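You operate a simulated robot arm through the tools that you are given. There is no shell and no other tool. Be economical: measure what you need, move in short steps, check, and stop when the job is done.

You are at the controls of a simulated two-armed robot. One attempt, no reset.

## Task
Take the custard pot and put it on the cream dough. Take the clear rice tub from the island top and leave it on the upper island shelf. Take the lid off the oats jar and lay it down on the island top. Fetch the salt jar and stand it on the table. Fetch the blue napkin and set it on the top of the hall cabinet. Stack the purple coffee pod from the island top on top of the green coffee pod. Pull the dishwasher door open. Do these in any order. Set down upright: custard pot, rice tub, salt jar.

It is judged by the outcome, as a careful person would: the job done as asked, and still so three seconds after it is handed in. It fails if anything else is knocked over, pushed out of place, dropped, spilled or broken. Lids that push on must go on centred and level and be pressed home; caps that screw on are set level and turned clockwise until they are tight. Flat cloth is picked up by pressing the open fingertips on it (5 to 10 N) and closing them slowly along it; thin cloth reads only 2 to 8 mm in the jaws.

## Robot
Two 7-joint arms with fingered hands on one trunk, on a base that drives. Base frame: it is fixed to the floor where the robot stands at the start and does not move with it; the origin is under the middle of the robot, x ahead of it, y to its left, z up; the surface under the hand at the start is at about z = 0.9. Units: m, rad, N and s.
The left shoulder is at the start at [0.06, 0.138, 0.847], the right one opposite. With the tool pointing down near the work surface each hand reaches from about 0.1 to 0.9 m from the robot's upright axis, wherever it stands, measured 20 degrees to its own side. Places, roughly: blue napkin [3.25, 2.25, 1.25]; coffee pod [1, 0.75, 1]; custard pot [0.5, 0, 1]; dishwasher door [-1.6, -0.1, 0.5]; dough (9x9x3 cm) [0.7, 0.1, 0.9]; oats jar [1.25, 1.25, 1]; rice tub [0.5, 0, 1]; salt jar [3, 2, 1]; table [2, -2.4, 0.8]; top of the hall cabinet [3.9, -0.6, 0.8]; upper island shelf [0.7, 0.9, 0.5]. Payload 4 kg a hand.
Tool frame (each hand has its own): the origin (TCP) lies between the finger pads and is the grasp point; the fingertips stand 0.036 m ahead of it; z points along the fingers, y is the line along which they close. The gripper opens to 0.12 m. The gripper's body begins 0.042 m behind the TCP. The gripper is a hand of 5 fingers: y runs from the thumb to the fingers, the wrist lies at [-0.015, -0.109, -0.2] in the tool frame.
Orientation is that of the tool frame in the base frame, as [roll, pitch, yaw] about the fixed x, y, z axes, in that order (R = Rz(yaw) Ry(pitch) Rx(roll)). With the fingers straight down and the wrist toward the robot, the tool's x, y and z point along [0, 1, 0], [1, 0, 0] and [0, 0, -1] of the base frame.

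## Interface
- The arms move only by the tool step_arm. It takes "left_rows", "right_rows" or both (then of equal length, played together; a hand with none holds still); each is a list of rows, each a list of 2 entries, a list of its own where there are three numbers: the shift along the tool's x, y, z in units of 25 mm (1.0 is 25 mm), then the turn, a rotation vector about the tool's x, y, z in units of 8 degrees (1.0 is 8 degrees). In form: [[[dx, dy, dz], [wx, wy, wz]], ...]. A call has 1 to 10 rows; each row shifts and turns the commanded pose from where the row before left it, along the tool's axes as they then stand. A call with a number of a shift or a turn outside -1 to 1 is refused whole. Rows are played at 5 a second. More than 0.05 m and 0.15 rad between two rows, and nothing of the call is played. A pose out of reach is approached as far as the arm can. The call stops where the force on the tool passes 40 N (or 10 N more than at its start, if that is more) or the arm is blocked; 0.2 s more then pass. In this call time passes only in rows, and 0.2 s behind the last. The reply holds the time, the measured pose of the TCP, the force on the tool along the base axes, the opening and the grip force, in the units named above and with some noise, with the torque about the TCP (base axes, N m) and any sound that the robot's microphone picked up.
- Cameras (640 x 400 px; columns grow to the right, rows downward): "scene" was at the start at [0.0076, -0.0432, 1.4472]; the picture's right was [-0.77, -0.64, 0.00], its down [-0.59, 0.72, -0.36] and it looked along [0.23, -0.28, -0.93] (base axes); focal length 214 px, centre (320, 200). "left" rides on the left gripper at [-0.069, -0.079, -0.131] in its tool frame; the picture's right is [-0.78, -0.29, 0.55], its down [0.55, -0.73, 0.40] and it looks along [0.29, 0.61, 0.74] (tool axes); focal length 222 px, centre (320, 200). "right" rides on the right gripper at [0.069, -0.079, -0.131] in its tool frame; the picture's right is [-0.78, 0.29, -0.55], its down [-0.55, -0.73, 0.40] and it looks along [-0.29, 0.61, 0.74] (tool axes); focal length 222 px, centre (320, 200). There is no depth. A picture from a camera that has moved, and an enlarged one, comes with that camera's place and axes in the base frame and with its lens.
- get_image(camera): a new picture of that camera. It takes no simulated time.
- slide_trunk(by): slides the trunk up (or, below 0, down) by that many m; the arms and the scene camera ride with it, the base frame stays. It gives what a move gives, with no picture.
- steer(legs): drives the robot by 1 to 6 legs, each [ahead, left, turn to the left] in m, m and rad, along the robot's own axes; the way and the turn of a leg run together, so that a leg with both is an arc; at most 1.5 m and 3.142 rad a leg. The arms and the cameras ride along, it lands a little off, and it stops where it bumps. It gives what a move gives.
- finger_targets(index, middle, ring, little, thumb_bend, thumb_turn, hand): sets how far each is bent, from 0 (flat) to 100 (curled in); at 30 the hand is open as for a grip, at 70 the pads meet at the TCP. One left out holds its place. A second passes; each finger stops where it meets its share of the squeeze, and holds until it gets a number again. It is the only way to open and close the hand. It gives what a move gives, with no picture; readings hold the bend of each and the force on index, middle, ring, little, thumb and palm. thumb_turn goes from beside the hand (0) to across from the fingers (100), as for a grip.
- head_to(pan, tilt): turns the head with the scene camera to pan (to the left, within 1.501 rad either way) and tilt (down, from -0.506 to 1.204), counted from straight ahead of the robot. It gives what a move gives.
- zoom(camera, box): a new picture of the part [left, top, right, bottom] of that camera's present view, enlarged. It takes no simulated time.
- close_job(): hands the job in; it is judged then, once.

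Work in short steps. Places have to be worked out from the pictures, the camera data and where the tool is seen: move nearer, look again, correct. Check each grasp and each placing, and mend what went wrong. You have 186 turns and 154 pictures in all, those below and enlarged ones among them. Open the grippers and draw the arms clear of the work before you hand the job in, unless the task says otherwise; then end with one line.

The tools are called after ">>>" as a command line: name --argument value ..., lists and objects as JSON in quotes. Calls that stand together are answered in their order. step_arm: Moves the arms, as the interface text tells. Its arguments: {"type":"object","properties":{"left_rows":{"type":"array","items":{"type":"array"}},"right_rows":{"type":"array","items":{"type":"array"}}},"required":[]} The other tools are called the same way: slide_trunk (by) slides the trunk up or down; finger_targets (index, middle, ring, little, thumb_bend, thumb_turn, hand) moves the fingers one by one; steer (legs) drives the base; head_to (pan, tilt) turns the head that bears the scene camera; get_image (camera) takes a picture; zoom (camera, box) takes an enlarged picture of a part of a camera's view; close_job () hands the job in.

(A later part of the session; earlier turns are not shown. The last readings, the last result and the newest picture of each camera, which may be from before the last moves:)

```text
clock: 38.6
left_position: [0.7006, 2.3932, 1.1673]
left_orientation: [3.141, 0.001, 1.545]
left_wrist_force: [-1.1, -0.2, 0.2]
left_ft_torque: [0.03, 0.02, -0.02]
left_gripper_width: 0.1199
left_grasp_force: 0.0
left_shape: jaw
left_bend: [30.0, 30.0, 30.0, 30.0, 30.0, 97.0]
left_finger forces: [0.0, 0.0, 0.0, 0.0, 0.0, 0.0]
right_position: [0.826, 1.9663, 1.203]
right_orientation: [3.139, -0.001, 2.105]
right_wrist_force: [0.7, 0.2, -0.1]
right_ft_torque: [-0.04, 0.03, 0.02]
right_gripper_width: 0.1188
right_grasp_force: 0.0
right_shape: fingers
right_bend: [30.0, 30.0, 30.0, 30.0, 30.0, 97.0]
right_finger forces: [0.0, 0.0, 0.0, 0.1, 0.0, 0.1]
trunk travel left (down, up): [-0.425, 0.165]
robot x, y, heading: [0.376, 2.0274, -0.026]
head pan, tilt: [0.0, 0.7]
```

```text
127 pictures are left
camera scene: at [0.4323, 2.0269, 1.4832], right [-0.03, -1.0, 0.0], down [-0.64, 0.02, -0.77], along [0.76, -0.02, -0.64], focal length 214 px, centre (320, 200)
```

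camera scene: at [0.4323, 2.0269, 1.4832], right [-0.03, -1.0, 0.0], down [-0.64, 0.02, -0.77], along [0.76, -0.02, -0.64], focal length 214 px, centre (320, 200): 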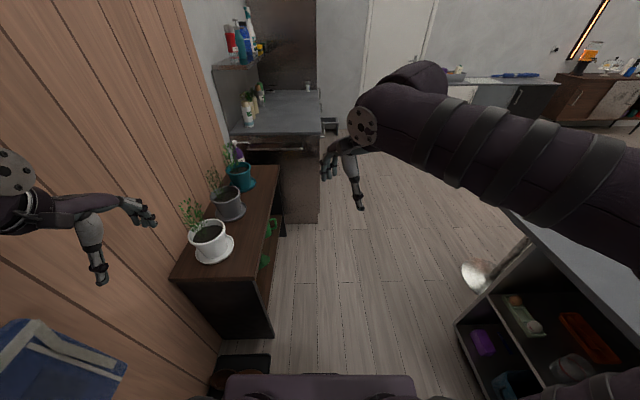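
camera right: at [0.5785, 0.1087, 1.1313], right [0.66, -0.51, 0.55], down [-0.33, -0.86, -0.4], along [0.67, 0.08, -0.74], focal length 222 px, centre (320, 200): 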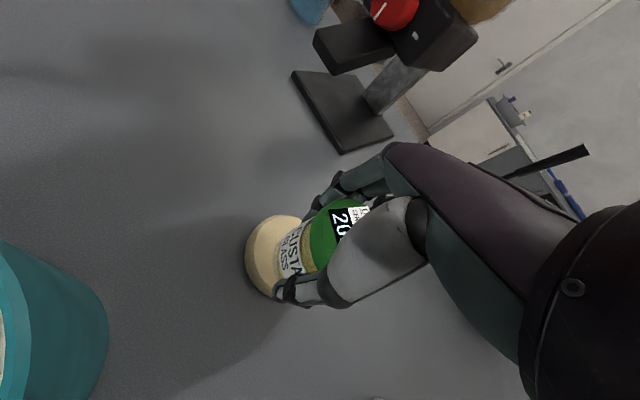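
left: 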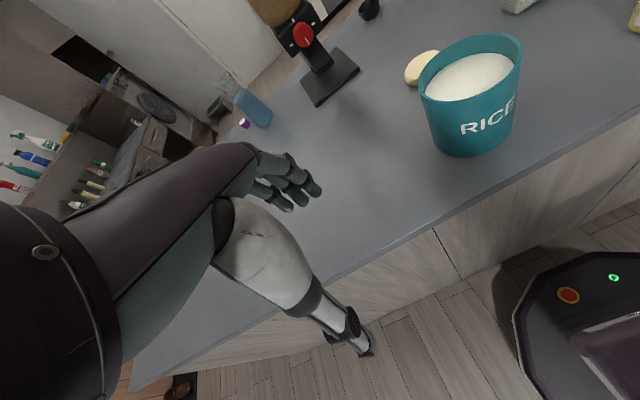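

Blocked by a low shoe tray ahead-left; nothing seems moved. The island's left end does have open shelves. I back off, sidestep right, go ahead and turn to face the shelves.

>>> steer --legs '[[-0.06, 0, 0], [0, -0.22, 0.027], [0.42, 0, 0], [0, 0, -1.571]]'

>>> head_to --pan 0.0 --tilt 0.85

>>> get_image --camera "scene"

```text
clock: 46.9
left_position: [1.1086, 1.5051, 1.1662]
left_orientation: [3.138, 0.0, 0.016]
left_wrist_force: [0.2, -0.8, 0.7]
left_ft_torque: [0.03, -0.01, -0.04]
left_gripper_width: 0.1197
left_grasp_force: 0.0
left_shape: jaw
left_bend: [30.0, 30.0, 30.0, 30.0, 30.0, 97.0]
left_finger forces: [0.0, 0.0, 0.0, 0.0, 0.1, 0.1]
right_position: [0.6877, 1.3624, 1.2036]
right_orientation: [3.14, 0.0, 0.575]
right_wrist_force: [0.0, -1.1, 0.2]
right_ft_torque: [-0.01, 0.01, -0.01]
right_gripper_width: 0.1188
right_grasp_force: 0.1
right_shape: fingers
right_bend: [30.0, 30.0, 30.0, 30.0, 30.0, 97.0]
right_finger forces: [0.0, 0.0, 0.1, 0.0, 0.0, 0.0]
trunk travel left (down, up): [-0.425, 0.165]
robot x, y, heading: [0.7292, 1.816, -1.558]
head pan, tilt: [0.0, 0.7]
```

```text
clock: 47.6
left_position: [1.1087, 1.5054, 1.1671]
left_orientation: [3.139, 0.001, 0.016]
left_wrist_force: [0.3, -1.3, 0.7]
left_ft_torque: [0.06, 0.0, 0.0]
left_gripper_width: 0.1201
left_grasp_force: 0.1
left_shape: jaw
left_bend: [30.0, 30.0, 30.0, 30.0, 30.0, 97.0]
left_finger forces: [0.1, 0.0, 0.0, 0.0, 0.1, 0.0]
right_position: [0.688, 1.3627, 1.2035]
right_orientation: [3.138, 0.0, 0.573]
right_wrist_force: [0.3, 0.0, 0.5]
right_ft_torque: [0.01, 0.0, -0.04]
right_gripper_width: 0.1189
right_grasp_force: 0.1
right_shape: fingers
right_bend: [30.0, 30.0, 30.0, 30.0, 30.0, 97.0]
right_finger forces: [0.0, 0.0, 0.0, 0.0, 0.1, 0.0]
trunk travel left (down, up): [-0.425, 0.165]
robot x, y, heading: [0.7289, 1.8132, -1.564]
head pan, tilt: [0.0, 0.85]
```

```text
126 pictures are left
camera scene: at [0.7341, 1.7664, 1.471], right [-1.0, -0.01, 0.0], down [-0.01, 0.75, -0.66], along [0.01, -0.66, -0.75], focal length 214 px, centre (320, 200)
```

scene: 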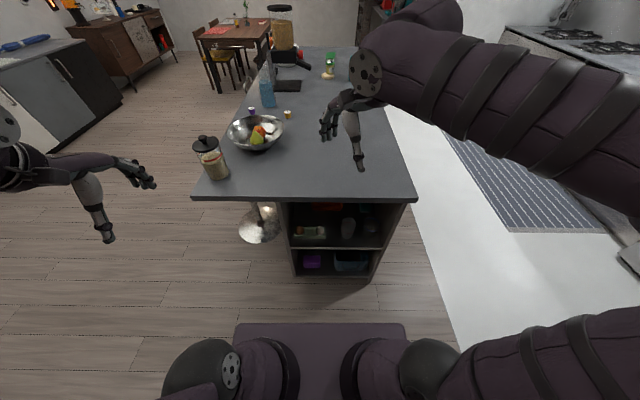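

The two-tier shelf opens toward me. I zoom into it.

>>> zoom --camera "scene" --box '[270, 185, 410, 285]'

>>> zoom --camera "scene" --box '[180, 90, 320, 190]'

```text
4.00 times, centred on (340, 235) of scene
camera zoom: at [0.7341, 1.7664, 1.471], right [-1.0, -0.01, 0.0], down [-0.01, 0.75, -0.66], along [0.01, -0.66, -0.75], focal length 858 px, centre (240, 60)
```

zoom: 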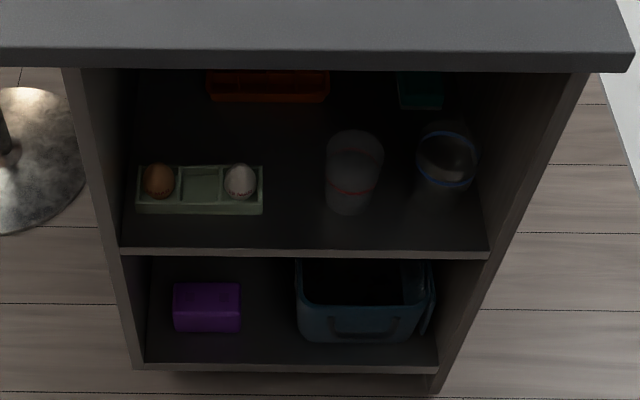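

```text
4.00 times, centred on (250, 140) of scene
camera zoom: at [0.7341, 1.7664, 1.471], right [-1.0, -0.01, 0.0], down [-0.01, 0.75, -0.66], along [0.01, -0.66, -0.75], focal length 858 px, centre (600, 440)
```

zoom: 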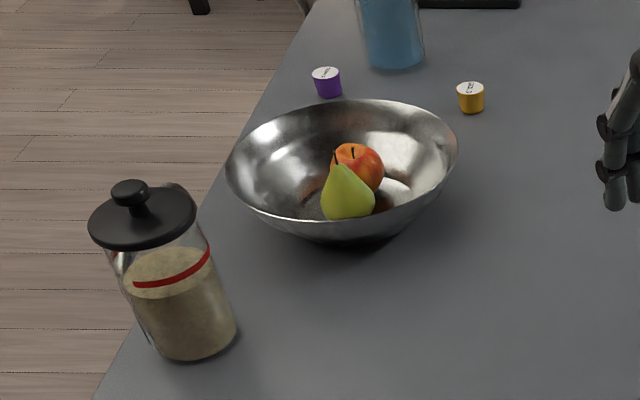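

The shelf floor is at z≈0.47, x 0.41–0.89, front y≈1.22, holding eggs, a glass and a jar. I retract the right hand a bit, lower the trunk, and look straight into the shelf for exact free space.

>>> step_arm --right_rows '[[[0, -1, 0], [0, 0, 0]], [[0, -1, 0], [0, 0, 0]], [[0, -1, 0], [0, 0, 0]], [[0, -1, 0], [0, 0, 0]], [[-1, 0, 0], [0, 0, 0]], [[-1, 0, 0], [0, 0, 0]], [[-1, 0, 0], [0, 0, 0]], [[-1, 0, 0], [0, 0, 0]]]'

>>> slide_trunk --by -0.42

>>> head_to --pan 0.0 --tilt 0.6

>>> get_image --camera "scene"

```text
clock: 49.4
left_position: [1.1093, 1.5056, 1.1674]
left_orientation: [3.139, 0.002, 0.014]
left_wrist_force: [-0.6, -0.2, -0.7]
left_ft_torque: [-0.02, 0.02, -0.01]
left_gripper_width: 0.1195
left_grasp_force: 0.0
left_shape: jaw
left_bend: [30.0, 30.0, 30.0, 30.0, 30.0, 97.0]
left_finger forces: [0.0, 0.0, 0.0, 0.0, 0.1, 0.0]
right_position: [0.5475, 1.3914, 1.202]
right_orientation: [3.141, 0.0, 0.575]
right_wrist_force: [0.1, -0.3, 0.1]
right_ft_torque: [-0.01, -0.01, -0.02]
right_gripper_width: 0.1191
right_grasp_force: 0.0
right_shape: fingers
right_bend: [30.0, 30.0, 30.0, 30.0, 30.0, 97.0]
right_finger forces: [0.0, 0.1, 0.1, 0.0, 0.0, 0.0]
trunk travel left (down, up): [-0.425, 0.165]
robot x, y, heading: [0.7324, 1.812, -1.557]
head pan, tilt: [0.0, 0.85]
```

```text
refused: -0.42 is not a number from -0.4 to 0.4
```

```text
clock: 50.1
left_position: [1.1091, 1.5056, 1.1665]
left_orientation: [3.14, -0.002, 0.015]
left_wrist_force: [-0.4, 0.6, -0.1]
left_ft_torque: [-0.02, 0.02, 0.06]
left_gripper_width: 0.1196
left_grasp_force: 0.0
left_shape: jaw
left_bend: [30.0, 30.0, 30.0, 30.0, 30.0, 97.0]
left_finger forces: [0.0, 0.1, 0.1, 0.0, 0.0, 0.0]
right_position: [0.5476, 1.3927, 1.2047]
right_orientation: [3.14, 0.0, 0.573]
right_wrist_force: [0.0, 0.4, 0.8]
right_ft_torque: [0.0, -0.01, 0.0]
right_gripper_width: 0.1191
right_grasp_force: 0.1
right_shape: fingers
right_bend: [30.0, 30.0, 30.0, 30.0, 30.0, 97.0]
right_finger forces: [0.1, 0.0, 0.1, 0.2, 0.0, 0.1]
trunk travel left (down, up): [-0.425, 0.165]
robot x, y, heading: [0.731, 1.8137, -1.555]
head pan, tilt: [0.0, 0.6]
```

```text
123 pictures are left
camera scene: at [0.7342, 1.7562, 1.4918], right [-1.0, -0.01, 0.0], down [-0.01, 0.57, -0.82], along [0.01, -0.82, -0.57], focal length 214 px, centre (320, 200)
```

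scene: 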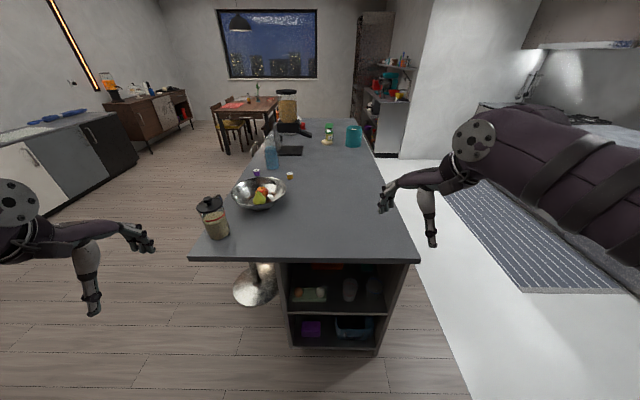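

The trunk range per call is 0.4; lower by 0.4.

>>> slide_trunk --by -0.4

>>> head_to --pan 0.0 --tilt 0.6

>>> zoom --camera "scene" --box '[220, 110, 440, 250]'

```text
clock: 54.0
left_position: [1.1088, 1.5061, 0.7676]
left_orientation: [3.139, 0.001, 0.016]
left_wrist_force: [-0.2, -0.1, 0.0]
left_ft_torque: [0.01, 0.02, 0.0]
left_gripper_width: 0.1198
left_grasp_force: 0.1
left_shape: jaw
left_bend: [30.0, 30.0, 30.0, 30.0, 30.0, 97.0]
left_finger forces: [0.0, 0.0, 0.1, 0.0, 0.0, 0.0]
right_position: [0.549, 1.3927, 0.8043]
right_orientation: [3.141, -0.001, 0.575]
right_wrist_force: [0.4, -0.3, 0.4]
right_ft_torque: [0.01, 0.02, 0.01]
right_gripper_width: 0.1189
right_grasp_force: 0.0
right_shape: fingers
right_bend: [30.0, 30.0, 30.0, 30.0, 30.0, 97.0]
right_finger forces: [0.0, 0.0, 0.0, 0.0, 0.0, 0.1]
trunk travel left (down, up): [-0.025, 0.565]
robot x, y, heading: [0.7332, 1.8145, -1.562]
head pan, tilt: [0.0, 0.6]
```

```text
clock: 54.6
left_position: [1.109, 1.5046, 0.7662]
left_orientation: [3.138, 0.0, 0.016]
left_wrist_force: [0.0, -0.3, 0.4]
left_ft_torque: [-0.01, 0.04, 0.01]
left_gripper_width: 0.1197
left_grasp_force: 0.0
left_shape: jaw
left_bend: [30.0, 30.0, 30.0, 30.0, 30.0, 97.0]
left_finger forces: [0.1, 0.0, 0.1, 0.0, 0.1, 0.0]
right_position: [0.5479, 1.3939, 0.8031]
right_orientation: [3.14, -0.001, 0.574]
right_wrist_force: [-0.3, -0.6, 0.1]
right_ft_torque: [0.01, 0.01, 0.01]
right_gripper_width: 0.1192
right_grasp_force: 0.1
right_shape: fingers
right_bend: [30.0, 30.0, 30.0, 30.0, 30.0, 97.0]
right_finger forces: [0.0, 0.0, 0.1, 0.1, 0.0, 0.0]
trunk travel left (down, up): [-0.025, 0.565]
robot x, y, heading: [0.7328, 1.813, -1.558]
head pan, tilt: [0.0, 0.6]
```

```text
2.86 times, centred on (330, 180) of scene
camera zoom: at [0.7342, 1.7562, 1.0918], right [-1.0, -0.01, 0.0], down [-0.01, 0.56, -0.83], along [0.01, -0.82, -0.56], focal length 613 px, centre (291, 257)
```

zoom: 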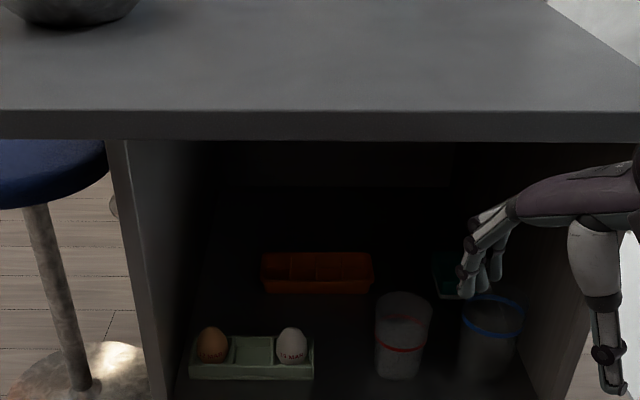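

I locate: egg tray (x .70–.87, y 1.10–1.17), glass x≈.58, jar x≈.47, red tray (x .60–.78, y<.98). A free zone seems to be behind the eggs, left of the red tray. Zoom in on that.

>>> zoom --camera "scene" --box '[270, 160, 350, 210]'

>>> zoom --camera "scene" --box '[320, 180, 420, 250]'

```text
8.00 times, centred on (310, 185) of scene
camera zoom: at [0.7342, 1.7562, 1.0918], right [-1.0, -0.01, 0.0], down [-0.01, 0.56, -0.83], along [0.01, -0.82, -0.56], focal length 1716 px, centre (400, 320)
```

zoom: 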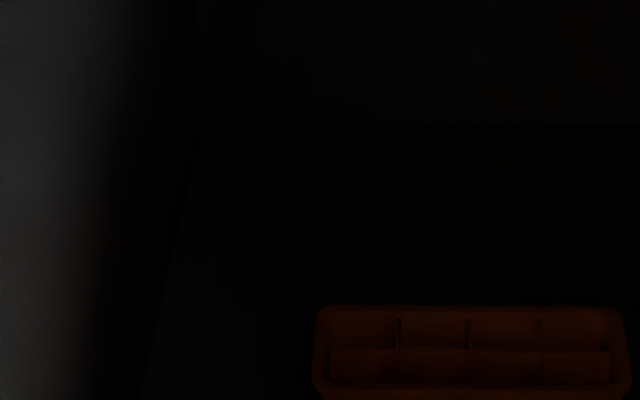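

```text
5.71 times, centred on (370, 215) of scene
camera zoom: at [0.7342, 1.7562, 1.0918], right [-1.0, -0.01, 0.0], down [-0.01, 0.56, -0.83], along [0.01, -0.82, -0.56], focal length 1226 px, centre (34, 114)
```

zoom: 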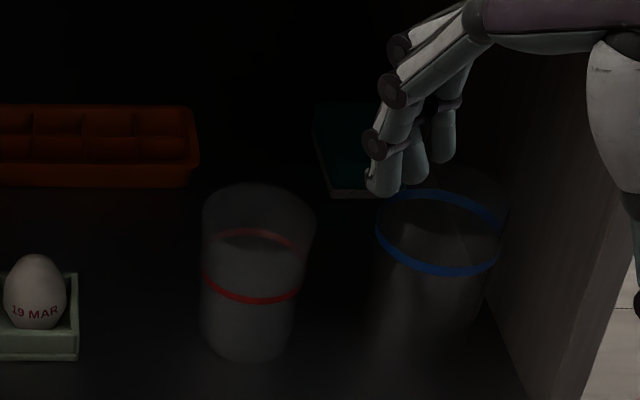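

The shelf is deep (to y≈0.61), and the zone at x .80–.88, y .92–1.09 is free. The tub must later be gripped with the right hand leaning ~45° along its long axis. First, the oats lid is in reach of the left hand here (jar ≈(1.14,1.14), lid rim z≈1.04). Raise the trunk again.

>>> slide_trunk --by 0.4

>>> head_to --pan 0.5 --tilt 0.7

>>> get_image --camera "scene"

>>> get_image --camera "left"

```text
clock: 58.4
left_position: [1.1088, 1.5048, 1.1669]
left_orientation: [3.14, 0.001, 0.015]
left_wrist_force: [0.1, 0.2, -0.2]
left_ft_torque: [0.03, -0.01, -0.02]
left_gripper_width: 0.1196
left_grasp_force: 0.1
left_shape: jaw
left_bend: [30.0, 30.0, 30.0, 30.0, 30.0, 97.0]
left_finger forces: [0.1, 0.0, 0.0, 0.0, 0.1, 0.0]
right_position: [0.5483, 1.3918, 1.2033]
right_orientation: [3.14, 0.0, 0.575]
right_wrist_force: [0.1, 0.1, -0.3]
right_ft_torque: [0.01, 0.03, 0.01]
right_gripper_width: 0.1191
right_grasp_force: 0.0
right_shape: fingers
right_bend: [30.0, 30.0, 30.0, 30.0, 30.0, 97.0]
right_finger forces: [0.1, 0.1, 0.0, 0.0, 0.0, 0.1]
trunk travel left (down, up): [-0.425, 0.165]
robot x, y, heading: [0.7338, 1.8163, -1.557]
head pan, tilt: [0.0, 0.6]
```

```text
clock: 59.3
left_position: [1.1096, 1.5054, 1.1668]
left_orientation: [3.14, 0.001, 0.015]
left_wrist_force: [-0.1, 0.4, -0.3]
left_ft_torque: [-0.01, 0.04, -0.01]
left_gripper_width: 0.1199
left_grasp_force: 0.0
left_shape: jaw
left_bend: [30.0, 30.0, 30.0, 30.0, 30.0, 97.0]
left_finger forces: [0.0, 0.1, 0.0, 0.1, 0.1, 0.0]
right_position: [0.5477, 1.3939, 1.2034]
right_orientation: [3.14, 0.0, 0.575]
right_wrist_force: [0.3, -0.2, 0.2]
right_ft_torque: [0.01, 0.03, 0.02]
right_gripper_width: 0.1187
right_grasp_force: 0.1
right_shape: fingers
right_bend: [30.0, 30.0, 30.0, 30.0, 30.0, 97.0]
right_finger forces: [0.1, 0.0, 0.0, 0.1, 0.0, 0.0]
trunk travel left (down, up): [-0.425, 0.165]
robot x, y, heading: [0.7284, 1.8145, -1.555]
head pan, tilt: [0.499, 0.7]
```

```text
119 pictures are left
camera scene: at [0.7746, 1.7706, 1.4832], right [-0.87, -0.49, 0.0], down [-0.32, 0.56, -0.77], along [0.38, -0.67, -0.64], focal length 214 px, centre (320, 200)
```

scene: 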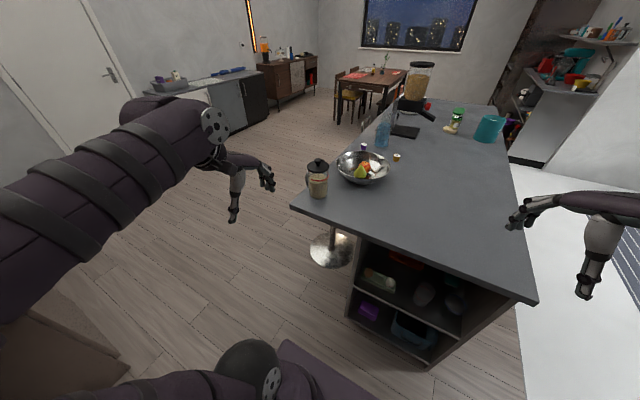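

```text
118 pictures are left
camera left: at [1.0383, 1.5839, 1.2973], right [-0.79, 0.28, -0.55], down [0.54, 0.74, -0.4], along [0.3, -0.61, -0.74], focal length 222 px, centre (320, 200)
```

left: 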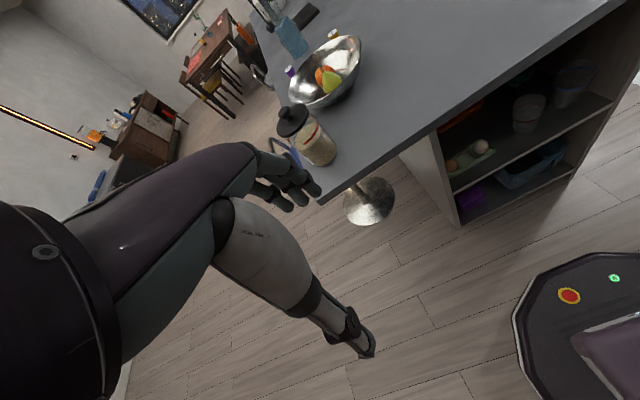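

Jar confirmed at (1.142,1.138). Zoom to see the lid's shape.

>>> zoom --camera "left" --box '[260, 80, 360, 180]'

>>> zoom --camera "scene" --box '[290, 130, 410, 210]'

```text
4.00 times, centred on (310, 130) of left
camera zoom: at [1.0383, 1.5839, 1.2973], right [-0.79, 0.28, -0.55], down [0.54, 0.74, -0.4], along [0.3, -0.61, -0.74], focal length 888 px, centre (360, 480)
```

zoom: 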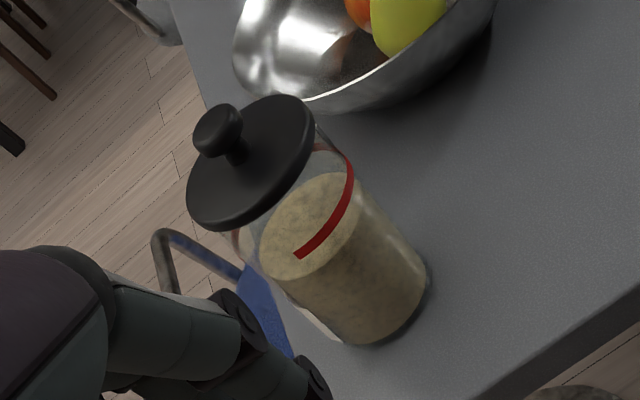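

```text
5.00 times, centred on (350, 170) of scene
camera zoom: at [0.7746, 1.7706, 1.4832], right [-0.87, -0.49, 0.0], down [-0.32, 0.56, -0.77], along [0.38, -0.67, -0.64], focal length 1072 px, centre (170, 350)
```

zoom: 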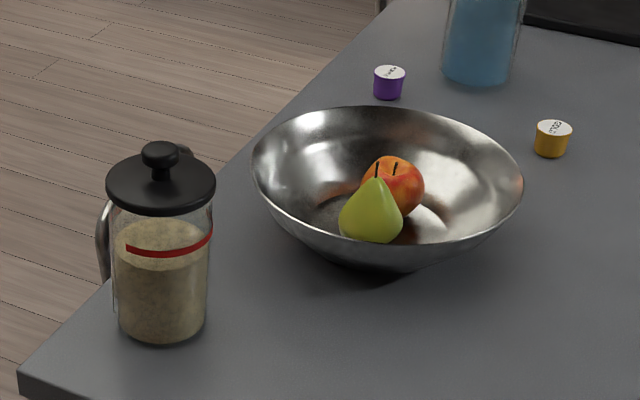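

The jar has a plunger-type lid with knob (plate z≈1.05, knob 1.06–1.08). Move the left hand above the knob.

>>> step_arm --left_rows '[[[0.3, 1, 0], [0, 0, 0]], [[0.3, 1, 0], [0, 0, 0]], [[0.3, 1, 0], [0, 0, 0]], [[0.3, 1, 0], [0, 0, 0]], [[0.1, 1, 0], [0, 0, 0]], [[0, 1, 0], [0, 0, 0]], [[0, 1, 0], [0, 0, 0]], [[0, 1, 0], [0, 0, 0]], [[0, 1, 0], [0, 0, 0]], [[0, 1, 0], [0, 0, 0]]]'

>>> step_arm --left_rows '[[[0, 1, 0], [0, 0, 0]], [[0, 1, 0], [0, 0, 0]], [[0, 1, 0], [0, 0, 0]], [[0, 1, 0], [0, 0, 0]], [[0, 0.6, 0], [0, 0, 0]], [[0, 0, 0.5], [0, 0, 0]]]'

>>> get_image --camera "left"

>>> zoom --camera "scene" --box '[250, 110, 410, 210]'

```text
clock: 61.5
left_position: [1.1459, 1.2521, 1.1675]
left_orientation: [3.14, 0.001, 0.016]
left_wrist_force: [0.2, 1.0, 1.0]
left_ft_torque: [-0.02, -0.01, 0.01]
left_gripper_width: 0.1198
left_grasp_force: 0.0
left_shape: jaw
left_bend: [30.0, 30.0, 30.0, 30.0, 30.0, 97.0]
left_finger forces: [0.1, 0.0, 0.1, 0.0, 0.1, 0.1]
right_position: [0.5482, 1.3918, 1.203]
right_orientation: [3.141, -0.002, 0.575]
right_wrist_force: [0.1, -0.3, -1.4]
right_ft_torque: [0.0, 0.0, -0.01]
right_gripper_width: 0.119
right_grasp_force: 0.1
right_shape: fingers
right_bend: [30.0, 30.0, 30.0, 30.0, 30.0, 97.0]
right_finger forces: [0.1, 0.0, 0.1, 0.0, 0.0, 0.0]
trunk travel left (down, up): [-0.425, 0.165]
robot x, y, heading: [0.7329, 1.8163, -1.56]
head pan, tilt: [0.499, 0.7]
```

```text
clock: 62.9
left_position: [1.1479, 1.1417, 1.1532]
left_orientation: [3.139, 0.001, 0.017]
left_wrist_force: [-0.4, -0.1, 0.8]
left_ft_torque: [0.02, -0.01, 0.0]
left_gripper_width: 0.1196
left_grasp_force: 0.0
left_shape: jaw
left_bend: [30.0, 30.0, 30.0, 30.0, 30.0, 97.0]
left_finger forces: [0.0, 0.0, 0.1, 0.0, 0.0, 0.1]
right_position: [0.5484, 1.3932, 1.2033]
right_orientation: [3.141, 0.0, 0.574]
right_wrist_force: [-1.6, -0.5, 0.4]
right_ft_torque: [0.03, -0.01, 0.04]
right_gripper_width: 0.1191
right_grasp_force: 0.0
right_shape: fingers
right_bend: [30.0, 30.0, 30.0, 30.0, 30.0, 97.0]
right_finger forces: [0.0, 0.0, 0.0, 0.0, 0.1, 0.1]
trunk travel left (down, up): [-0.425, 0.165]
robot x, y, heading: [0.733, 1.8138, -1.557]
head pan, tilt: [0.499, 0.7]
```

```text
115 pictures are left
camera left: at [1.0769, 1.2189, 1.285], right [-0.79, 0.28, -0.55], down [0.54, 0.74, -0.4], along [0.3, -0.61, -0.74], focal length 222 px, centre (320, 200)
```

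left: 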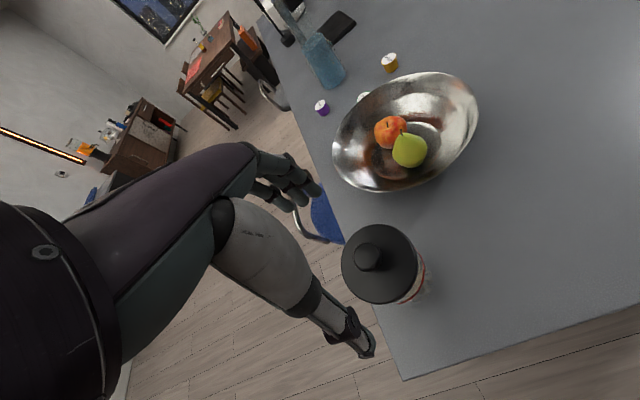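

```text
4.00 times, centred on (330, 160) of scene
camera zoom: at [0.7748, 1.7706, 1.4832], right [-0.87, -0.49, 0.0], down [-0.32, 0.56, -0.76], along [0.38, -0.67, -0.64], focal length 858 px, centre (280, 360)
```

zoom: 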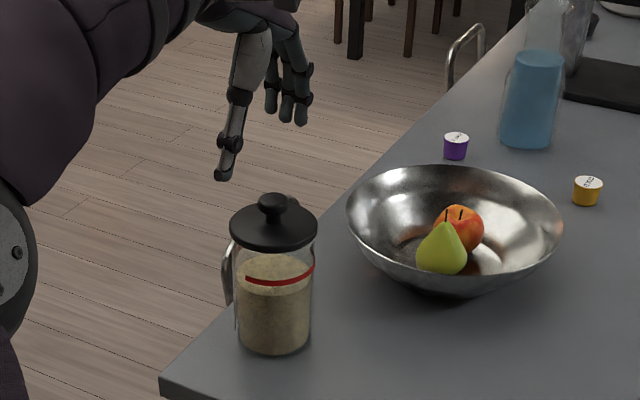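

Knob estimated at (1.137,1.141,1.075). Shift −x 1 cm and lower to z≈1.105, then re-check.

>>> step_arm --left_rows '[[[-0.42, 0, 0.5], [0, 0, 0]], [[0, 0, 0.7], [0, 0, 0]], [[0, 0, 0.7], [0, 0, 0]]]'

>>> get_image --camera "left"

>>> zoom --camera "scene" --box '[280, 120, 360, 170]'

```text
clock: 63.7
left_position: [1.1376, 1.1409, 1.107]
left_orientation: [3.138, 0.001, 0.015]
left_wrist_force: [0.0, 0.1, 0.1]
left_ft_torque: [0.02, -0.01, 0.02]
left_gripper_width: 0.1199
left_grasp_force: 0.0
left_shape: jaw
left_bend: [30.0, 30.0, 30.0, 30.0, 30.0, 97.0]
left_finger forces: [0.0, 0.0, 0.0, 0.1, 0.0, 0.0]
right_position: [0.5466, 1.3926, 1.2033]
right_orientation: [3.14, 0.0, 0.574]
right_wrist_force: [0.1, 0.7, 0.0]
right_ft_torque: [0.01, -0.03, 0.03]
right_gripper_width: 0.1188
right_grasp_force: 0.0
right_shape: fingers
right_bend: [30.0, 30.0, 30.0, 30.0, 30.0, 97.0]
right_finger forces: [0.0, 0.0, 0.1, 0.1, 0.0, 0.1]
trunk travel left (down, up): [-0.425, 0.165]
robot x, y, heading: [0.7295, 1.8143, -1.554]
head pan, tilt: [0.499, 0.7]
```

```text
113 pictures are left
camera left: at [1.0668, 1.2189, 1.238], right [-0.79, 0.28, -0.55], down [0.54, 0.74, -0.4], along [0.3, -0.61, -0.74], focal length 222 px, centre (320, 200)
```

left: 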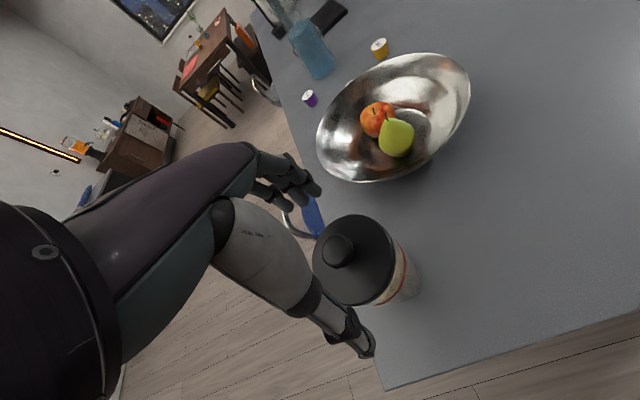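

```text
8.00 times, centred on (320, 145) of scene
camera zoom: at [0.7747, 1.7704, 1.4832], right [-0.87, -0.49, 0.0], down [-0.32, 0.56, -0.76], along [0.38, -0.67, -0.64], focal length 1716 px, centre (320, 640)
```

zoom: 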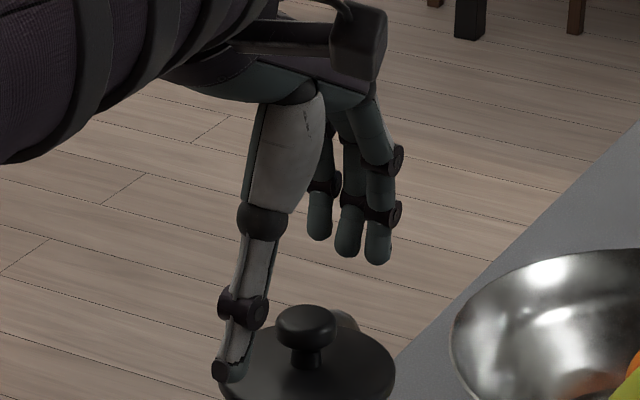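

Thumb and fingers straddle the knob. Lower 2 cm and close gently.

>>> step_arm --left_rows '[[[-0.08, 0, 0.4], [0, 0, 0]], [[0, 0, 0.36], [0, 0, 0]]]'

>>> finger_targets --hand "left" --index 64 --middle 64 --ring 50 --little 50 --thumb_bend 64

>>> get_image --camera "left"

>>> zoom --camera "scene" --box '[280, 120, 360, 170]'

```text
clock: 64.3
left_position: [1.135, 1.1405, 1.0876]
left_orientation: [3.14, 0.0, 0.016]
left_wrist_force: [0.6, -0.8, -0.1]
left_ft_torque: [-0.01, -0.02, 0.01]
left_gripper_width: 0.1199
left_grasp_force: 0.0
left_shape: jaw
left_bend: [30.0, 30.0, 30.0, 30.0, 30.0, 97.0]
left_finger forces: [0.0, 0.1, 0.0, 0.0, 0.0, 0.1]
right_position: [0.5479, 1.392, 1.2017]
right_orientation: [3.139, -0.001, 0.575]
right_wrist_force: [-0.6, 0.0, 0.4]
right_ft_torque: [-0.01, 0.01, 0.03]
right_gripper_width: 0.1193
right_grasp_force: 0.1
right_shape: fingers
right_bend: [30.0, 30.0, 30.0, 30.0, 30.0, 97.0]
right_finger forces: [0.0, 0.0, 0.0, 0.0, 0.1, 0.1]
trunk travel left (down, up): [-0.425, 0.165]
robot x, y, heading: [0.7281, 1.8131, -1.558]
head pan, tilt: [0.499, 0.7]
```

```text
clock: 65.3
left_position: [1.1353, 1.1404, 1.0893]
left_orientation: [3.139, 0.0, 0.016]
left_wrist_force: [0.2, -1.1, 0.3]
left_ft_torque: [-0.04, -0.04, -0.02]
left_gripper_width: 0.0198
left_grasp_force: 1.0
left_shape: fingers
left_bend: [64.0, 64.0, 50.0, 50.0, 63.0, 97.0]
left_finger forces: [0.3, 0.4, 0.0, 0.0, 0.8, 0.0]
right_position: [0.5482, 1.3916, 1.2026]
right_orientation: [3.14, 0.0, 0.575]
right_wrist_force: [0.6, 0.1, -0.7]
right_ft_torque: [0.0, -0.02, -0.02]
right_gripper_width: 0.1192
right_grasp_force: 0.0
right_shape: fingers
right_bend: [30.0, 30.0, 30.0, 30.0, 30.0, 97.0]
right_finger forces: [0.1, 0.0, 0.0, 0.1, 0.0, 0.1]
trunk travel left (down, up): [-0.425, 0.165]
robot x, y, heading: [0.7289, 1.8141, -1.554]
head pan, tilt: [0.499, 0.7]
heard: snap
```

```text
111 pictures are left
camera left: at [1.0645, 1.219, 1.2186], right [-0.79, 0.28, -0.55], down [0.54, 0.74, -0.4], along [0.3, -0.61, -0.74], focal length 222 px, centre (320, 200)
```

left: 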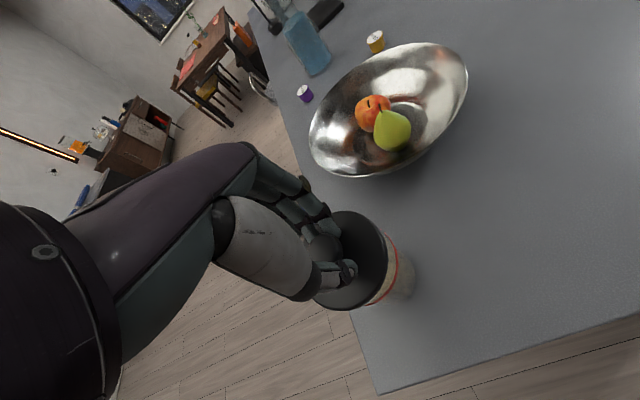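

```text
8.00 times, centred on (320, 145) of scene
camera zoom: at [0.7747, 1.7705, 1.4832], right [-0.87, -0.49, 0.0], down [-0.32, 0.56, -0.76], along [0.38, -0.67, -0.64], focal length 1716 px, centre (320, 640)
```

zoom: 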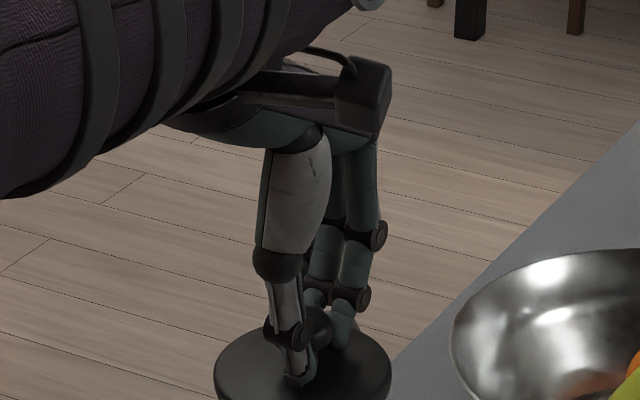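

Knob gripped lightly (2 cm); a "snap" was heard, perhaps the lid seal. Tighten and raise slowly.

>>> finger_targets --hand "left" --index 70 --middle 70 --thumb_bend 69

>>> step_arm --left_rows '[[[0, 0, -0.2], [0, 0, 0]], [[0, 0, -0.2], [0, 0, 0]], [[0, 0, -0.2], [0, 0, 0]], [[0, 0, -0.2], [0, 0, 0]]]'

>>> zoom --camera "scene" --box '[280, 120, 376, 180]'

```text
clock: 66.3
left_position: [1.136, 1.141, 1.0876]
left_orientation: [3.139, 0.0, 0.014]
left_wrist_force: [0.1, 0.7, 0.4]
left_ft_torque: [-0.01, 0.0, 0.02]
left_gripper_width: 0.0138
left_grasp_force: 5.7
left_shape: fingers
left_bend: [67.0, 68.0, 50.0, 50.0, 66.0, 97.0]
left_finger forces: [3.9, 1.9, 0.1, 0.0, 4.8, 0.0]
right_position: [0.548, 1.3926, 1.2022]
right_orientation: [3.14, 0.0, 0.574]
right_wrist_force: [-0.3, -0.9, 0.1]
right_ft_torque: [-0.02, -0.01, -0.04]
right_gripper_width: 0.1187
right_grasp_force: 0.1
right_shape: fingers
right_bend: [30.0, 30.0, 30.0, 30.0, 30.0, 97.0]
right_finger forces: [0.1, 0.0, 0.0, 0.0, 0.0, 0.1]
trunk travel left (down, up): [-0.425, 0.165]
robot x, y, heading: [0.7278, 1.8127, -1.557]
head pan, tilt: [0.499, 0.7]
```

```text
clock: 67.3
left_position: [1.1351, 1.1415, 1.1072]
left_orientation: [3.141, 0.0, 0.015]
left_wrist_force: [0.7, 0.3, 0.4]
left_ft_torque: [0.02, 0.02, -0.01]
left_gripper_width: 0.0134
left_grasp_force: 5.6
left_shape: fingers
left_bend: [67.0, 68.0, 50.0, 50.0, 66.0, 97.0]
left_finger forces: [3.9, 2.0, 0.1, 0.0, 4.9, 0.1]
right_position: [0.5482, 1.3941, 1.2014]
right_orientation: [3.138, 0.0, 0.574]
right_wrist_force: [0.2, 0.7, -0.5]
right_ft_torque: [0.0, -0.02, -0.02]
right_gripper_width: 0.1186
right_grasp_force: 0.0
right_shape: fingers
right_bend: [30.0, 30.0, 30.0, 30.0, 30.0, 97.0]
right_finger forces: [0.1, 0.0, 0.1, 0.1, 0.0, 0.0]
trunk travel left (down, up): [-0.425, 0.165]
robot x, y, heading: [0.7298, 1.8136, -1.557]
head pan, tilt: [0.499, 0.7]
```

```text
6.67 times, centred on (328, 150) of scene
camera zoom: at [0.7747, 1.7705, 1.4832], right [-0.87, -0.49, 0.0], down [-0.32, 0.56, -0.76], along [0.38, -0.67, -0.64], focal length 1430 px, centre (267, 533)
```

zoom: 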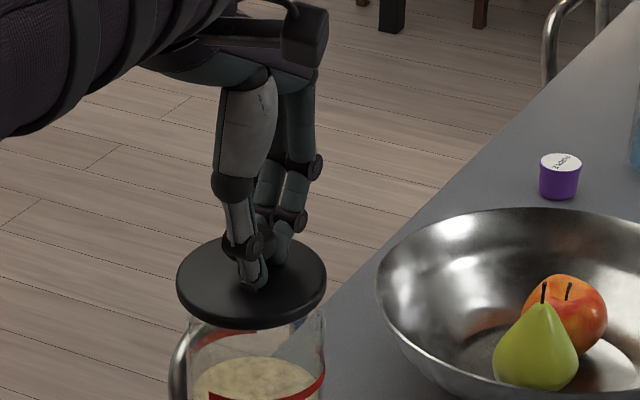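

The lid is off and the jar stayed. Raise further and carry it toward the free area at about (0.90,1.12).

>>> step_arm --left_rows '[[[0, 0, -1], [0, 0, 0]], [[0, 0, -1], [0, 0, 0]], [[0, 0, -1], [0, 0, 0]], [[-1, 0, 0], [0, 0, 0]], [[-1, 0, 0], [0, 0, 0]], [[-1, 0, 0], [0, 0, 0]], [[-1, 0, 0], [0, 0, 0]], [[-1, 0, 0], [0, 0, 0]], [[-1, 0, 0], [0, 0, 0]], [[-1, 0, 0], [0, 0, 0]]]'

>>> step_arm --left_rows '[[[-1, 0, 0], [0, 0, 0]], [[-1, 0.5, 0], [0, 0, 0]], [[0, 0, 1], [0, 0, 0]], [[0, 0, 1], [0, 0, 0]], [[0, 0, 1], [0, 0, 0]], [[0, 0, 1], [0, 0, 0]]]'

>>> head_to --pan 0.3 --tilt 0.8

>>> zoom --camera "scene" --box '[220, 100, 400, 212]'

```text
clock: 69.5
left_position: [0.9602, 1.1387, 1.1809]
left_orientation: [3.14, 0.0, 0.014]
left_wrist_force: [-0.2, 0.4, 0.0]
left_ft_torque: [-0.01, 0.0, 0.03]
left_gripper_width: 0.0135
left_grasp_force: 5.3
left_shape: fingers
left_bend: [67.0, 68.0, 50.0, 50.0, 66.0, 97.0]
left_finger forces: [4.1, 1.8, 0.1, 0.1, 4.8, 0.0]
right_position: [0.5485, 1.3931, 1.2029]
right_orientation: [3.14, 0.001, 0.574]
right_wrist_force: [-0.3, 0.7, 0.5]
right_ft_torque: [-0.02, 0.02, 0.01]
right_gripper_width: 0.1188
right_grasp_force: 0.1
right_shape: fingers
right_bend: [30.0, 30.0, 30.0, 30.0, 30.0, 97.0]
right_finger forces: [0.1, 0.0, 0.0, 0.0, 0.0, 0.0]
trunk travel left (down, up): [-0.425, 0.165]
robot x, y, heading: [0.7319, 1.8135, -1.56]
head pan, tilt: [0.499, 0.7]
```

```text
clock: 70.9
left_position: [0.9115, 1.1254, 1.0832]
left_orientation: [3.139, 0.001, 0.016]
left_wrist_force: [1.2, 0.5, -0.8]
left_ft_torque: [-0.02, 0.01, -0.01]
left_gripper_width: 0.0133
left_grasp_force: 5.7
left_shape: fingers
left_bend: [67.0, 68.0, 50.0, 50.0, 66.0, 97.0]
left_finger forces: [4.2, 2.0, 0.1, 0.0, 4.7, 0.0]
right_position: [0.5486, 1.3924, 1.2032]
right_orientation: [3.139, -0.001, 0.574]
right_wrist_force: [-0.2, 0.2, -0.5]
right_ft_torque: [0.05, -0.01, -0.01]
right_gripper_width: 0.119
right_grasp_force: 0.0
right_shape: fingers
right_bend: [30.0, 30.0, 30.0, 30.0, 30.0, 97.0]
right_finger forces: [0.0, 0.1, 0.0, 0.0, 0.0, 0.0]
trunk travel left (down, up): [-0.425, 0.165]
robot x, y, heading: [0.7305, 1.8114, -1.555]
head pan, tilt: [0.499, 0.7]
```

```text
clock: 71.7
left_position: [0.9103, 1.1244, 1.0826]
left_orientation: [3.139, 0.0, 0.015]
left_wrist_force: [0.0, 0.2, -0.7]
left_ft_torque: [-0.01, 0.01, 0.01]
left_gripper_width: 0.0131
left_grasp_force: 5.5
left_shape: fingers
left_bend: [67.0, 68.0, 50.0, 50.0, 66.0, 97.0]
left_finger forces: [4.2, 2.0, 0.1, 0.0, 4.6, 0.2]
right_position: [0.5481, 1.3928, 1.2034]
right_orientation: [3.14, -0.001, 0.574]
right_wrist_force: [-0.1, 0.8, 0.4]
right_ft_torque: [-0.01, 0.01, -0.03]
right_gripper_width: 0.1191
right_grasp_force: 0.1
right_shape: fingers
right_bend: [30.0, 30.0, 30.0, 30.0, 30.0, 97.0]
right_finger forces: [0.1, 0.1, 0.0, 0.1, 0.0, 0.0]
trunk travel left (down, up): [-0.425, 0.165]
robot x, y, heading: [0.7322, 1.8103, -1.559]
head pan, tilt: [0.3, 0.799]
```

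```text
3.56 times, centred on (310, 156) of scene
camera zoom: at [0.7579, 1.7677, 1.475], right [-0.95, -0.31, 0.0], down [-0.22, 0.68, -0.7], along [0.22, -0.66, -0.72], focal length 763 px, centre (356, 356)
```

zoom: 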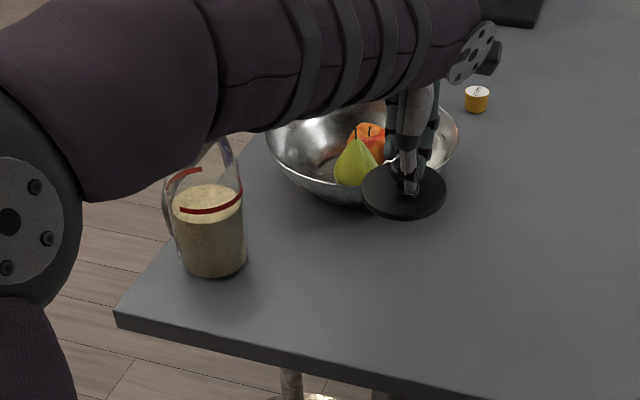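

Jar upright and open. Lower the lid to just above the island top.

>>> step_arm --left_rows '[[[0, 0, 1], [0, 0, 0]], [[0, 0, 1], [0, 0, 0]], [[0, 0, 1], [0, 0, 0]], [[0, 0, 0.7], [0, 0, 0]], [[0, 0, 0.3], [0, 0, 0]]]'

>>> zoom --camera "scene" --box '[280, 120, 400, 195]'

>>> step_arm --left_rows '[[[0, 0, 0.15], [0, 0, 0]], [[0, 0, 0.15], [0, 0, 0]], [[0, 0, 0.15], [0, 0, 0]]]'

```text
clock: 72.9
left_position: [0.9108, 1.124, 0.9844]
left_orientation: [3.14, 0.001, 0.013]
left_wrist_force: [0.0, 0.8, -0.2]
left_ft_torque: [0.02, -0.04, 0.01]
left_gripper_width: 0.0133
left_grasp_force: 5.8
left_shape: fingers
left_bend: [68.0, 68.0, 50.0, 50.0, 66.0, 97.0]
left_finger forces: [4.3, 2.1, 0.1, 0.0, 4.4, 0.0]
right_position: [0.5482, 1.3925, 1.2029]
right_orientation: [3.14, 0.0, 0.574]
right_wrist_force: [0.2, 0.3, -0.6]
right_ft_torque: [0.01, 0.0, -0.01]
right_gripper_width: 0.1189
right_grasp_force: 0.1
right_shape: fingers
right_bend: [30.0, 30.0, 30.0, 30.0, 30.0, 97.0]
right_finger forces: [0.1, 0.1, 0.0, 0.0, 0.0, 0.1]
trunk travel left (down, up): [-0.425, 0.165]
robot x, y, heading: [0.7324, 1.8103, -1.557]
head pan, tilt: [0.3, 0.799]
```

```text
5.33 times, centred on (340, 158) of scene
camera zoom: at [0.7579, 1.7677, 1.475], right [-0.95, -0.31, 0.0], down [-0.22, 0.68, -0.7], along [0.22, -0.66, -0.72], focal length 1144 px, centre (213, 427)
```

zoom: 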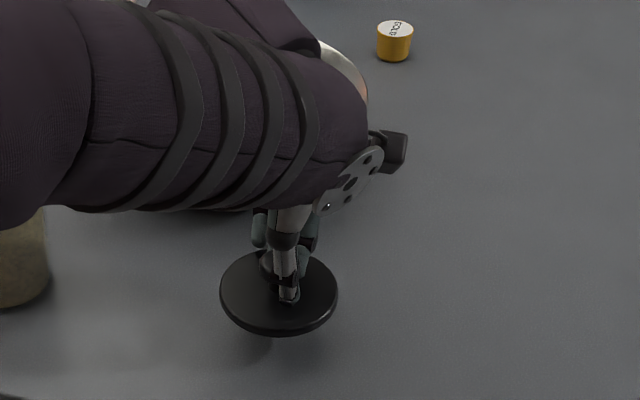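

```text
clock: 73.7
left_position: [0.9101, 1.1239, 0.9719]
left_orientation: [3.138, -0.001, 0.018]
left_wrist_force: [-0.7, 0.0, -0.8]
left_ft_torque: [0.03, -0.03, -0.02]
left_gripper_width: 0.0132
left_grasp_force: 5.1
left_shape: fingers
left_bend: [68.0, 68.0, 50.0, 50.0, 66.0, 97.0]
left_finger forces: [4.4, 2.0, 0.2, 0.1, 4.5, 0.0]
right_position: [0.5478, 1.393, 1.2021]
right_orientation: [3.14, 0.001, 0.575]
right_wrist_force: [0.1, -0.4, 0.5]
right_ft_torque: [0.0, 0.02, -0.02]
right_gripper_width: 0.1189
right_grasp_force: 0.0
right_shape: fingers
right_bend: [30.0, 30.0, 30.0, 30.0, 30.0, 97.0]
right_finger forces: [0.1, 0.0, 0.0, 0.1, 0.0, 0.1]
trunk travel left (down, up): [-0.425, 0.165]
robot x, y, heading: [0.73, 1.8155, -1.555]
head pan, tilt: [0.3, 0.799]
```

Keep lowering in small steps until contact is felt.

>>> step_arm --left_rows '[[[0, 0, 0.2], [0, 0, 0]], [[0, 0, 0.15], [0, 0, 0]], [[0, 0, 0.1], [0, 0, 0]], [[0, 0, 0.1], [0, 0, 0]]]'

>>> zoom --camera "scene" --box '[300, 145, 380, 195]'

```text
clock: 74.7
left_position: [0.9109, 1.1257, 0.9574]
left_orientation: [3.139, 0.002, 0.018]
left_wrist_force: [-0.6, 0.0, -0.8]
left_ft_torque: [0.01, 0.0, -0.02]
left_gripper_width: 0.0131
left_grasp_force: 5.7
left_shape: fingers
left_bend: [68.0, 68.0, 50.0, 50.0, 66.0, 97.0]
left_finger forces: [4.3, 2.1, 0.2, 0.1, 4.5, 0.0]
right_position: [0.548, 1.3938, 1.2036]
right_orientation: [3.139, 0.0, 0.573]
right_wrist_force: [0.2, -0.2, -0.7]
right_ft_torque: [0.01, 0.01, 0.0]
right_gripper_width: 0.1193
right_grasp_force: 0.0
right_shape: fingers
right_bend: [30.0, 30.0, 30.0, 30.0, 30.0, 97.0]
right_finger forces: [0.0, 0.0, 0.0, 0.0, 0.0, 0.0]
trunk travel left (down, up): [-0.425, 0.165]
robot x, y, heading: [0.7332, 1.8173, -1.557]
head pan, tilt: [0.3, 0.799]
```

```text
8.00 times, centred on (340, 170) of scene
camera zoom: at [0.7579, 1.7677, 1.4749], right [-0.95, -0.31, 0.0], down [-0.22, 0.68, -0.7], along [0.22, -0.66, -0.72], focal length 1716 px, centre (160, 440)
```

zoom: 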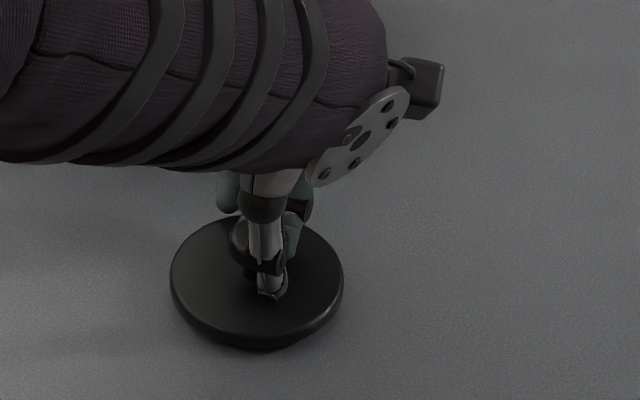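

Still just above the surface. A few more millimetres.

>>> step_arm --left_rows '[[[0, 0, 0.12], [0, 0, 0]], [[0, 0, 0.1], [0, 0, 0]], [[0, 0, 0.1], [0, 0, 0]]]'

>>> zoom --camera "scene" --box '[300, 145, 380, 195]'

```text
clock: 75.5
left_position: [0.9104, 1.1241, 0.9499]
left_orientation: [3.14, 0.0, 0.014]
left_wrist_force: [-0.6, -0.4, 0.7]
left_ft_torque: [0.03, -0.02, -0.03]
left_gripper_width: 0.0128
left_grasp_force: 5.7
left_shape: fingers
left_bend: [68.0, 68.0, 50.0, 50.0, 66.0, 97.0]
left_finger forces: [5.7, 2.1, 0.1, 0.0, 3.7, 0.0]
right_position: [0.547, 1.3927, 1.203]
right_orientation: [3.14, 0.001, 0.575]
right_wrist_force: [-0.4, -0.6, 0.9]
right_ft_torque: [0.0, 0.01, 0.01]
right_gripper_width: 0.1191
right_grasp_force: 0.1
right_shape: fingers
right_bend: [30.0, 30.0, 30.0, 30.0, 30.0, 97.0]
right_finger forces: [0.0, 0.0, 0.1, 0.1, 0.0, 0.1]
trunk travel left (down, up): [-0.425, 0.165]
robot x, y, heading: [0.7307, 1.8134, -1.562]
head pan, tilt: [0.3, 0.799]
```

```text
8.00 times, centred on (340, 170) of scene
camera zoom: at [0.7579, 1.7678, 1.475], right [-0.95, -0.31, 0.0], down [-0.22, 0.68, -0.7], along [0.22, -0.66, -0.72], focal length 1716 px, centre (160, 440)
```

zoom: 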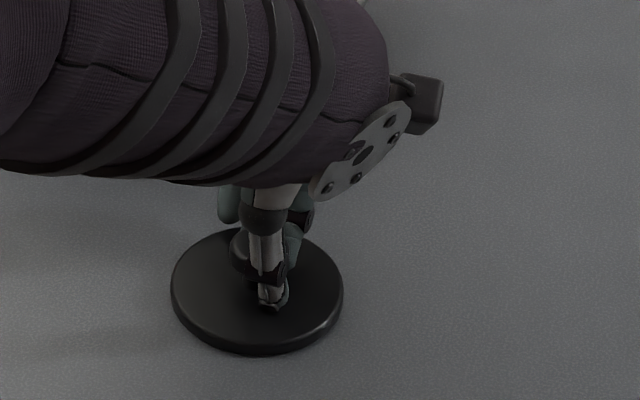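

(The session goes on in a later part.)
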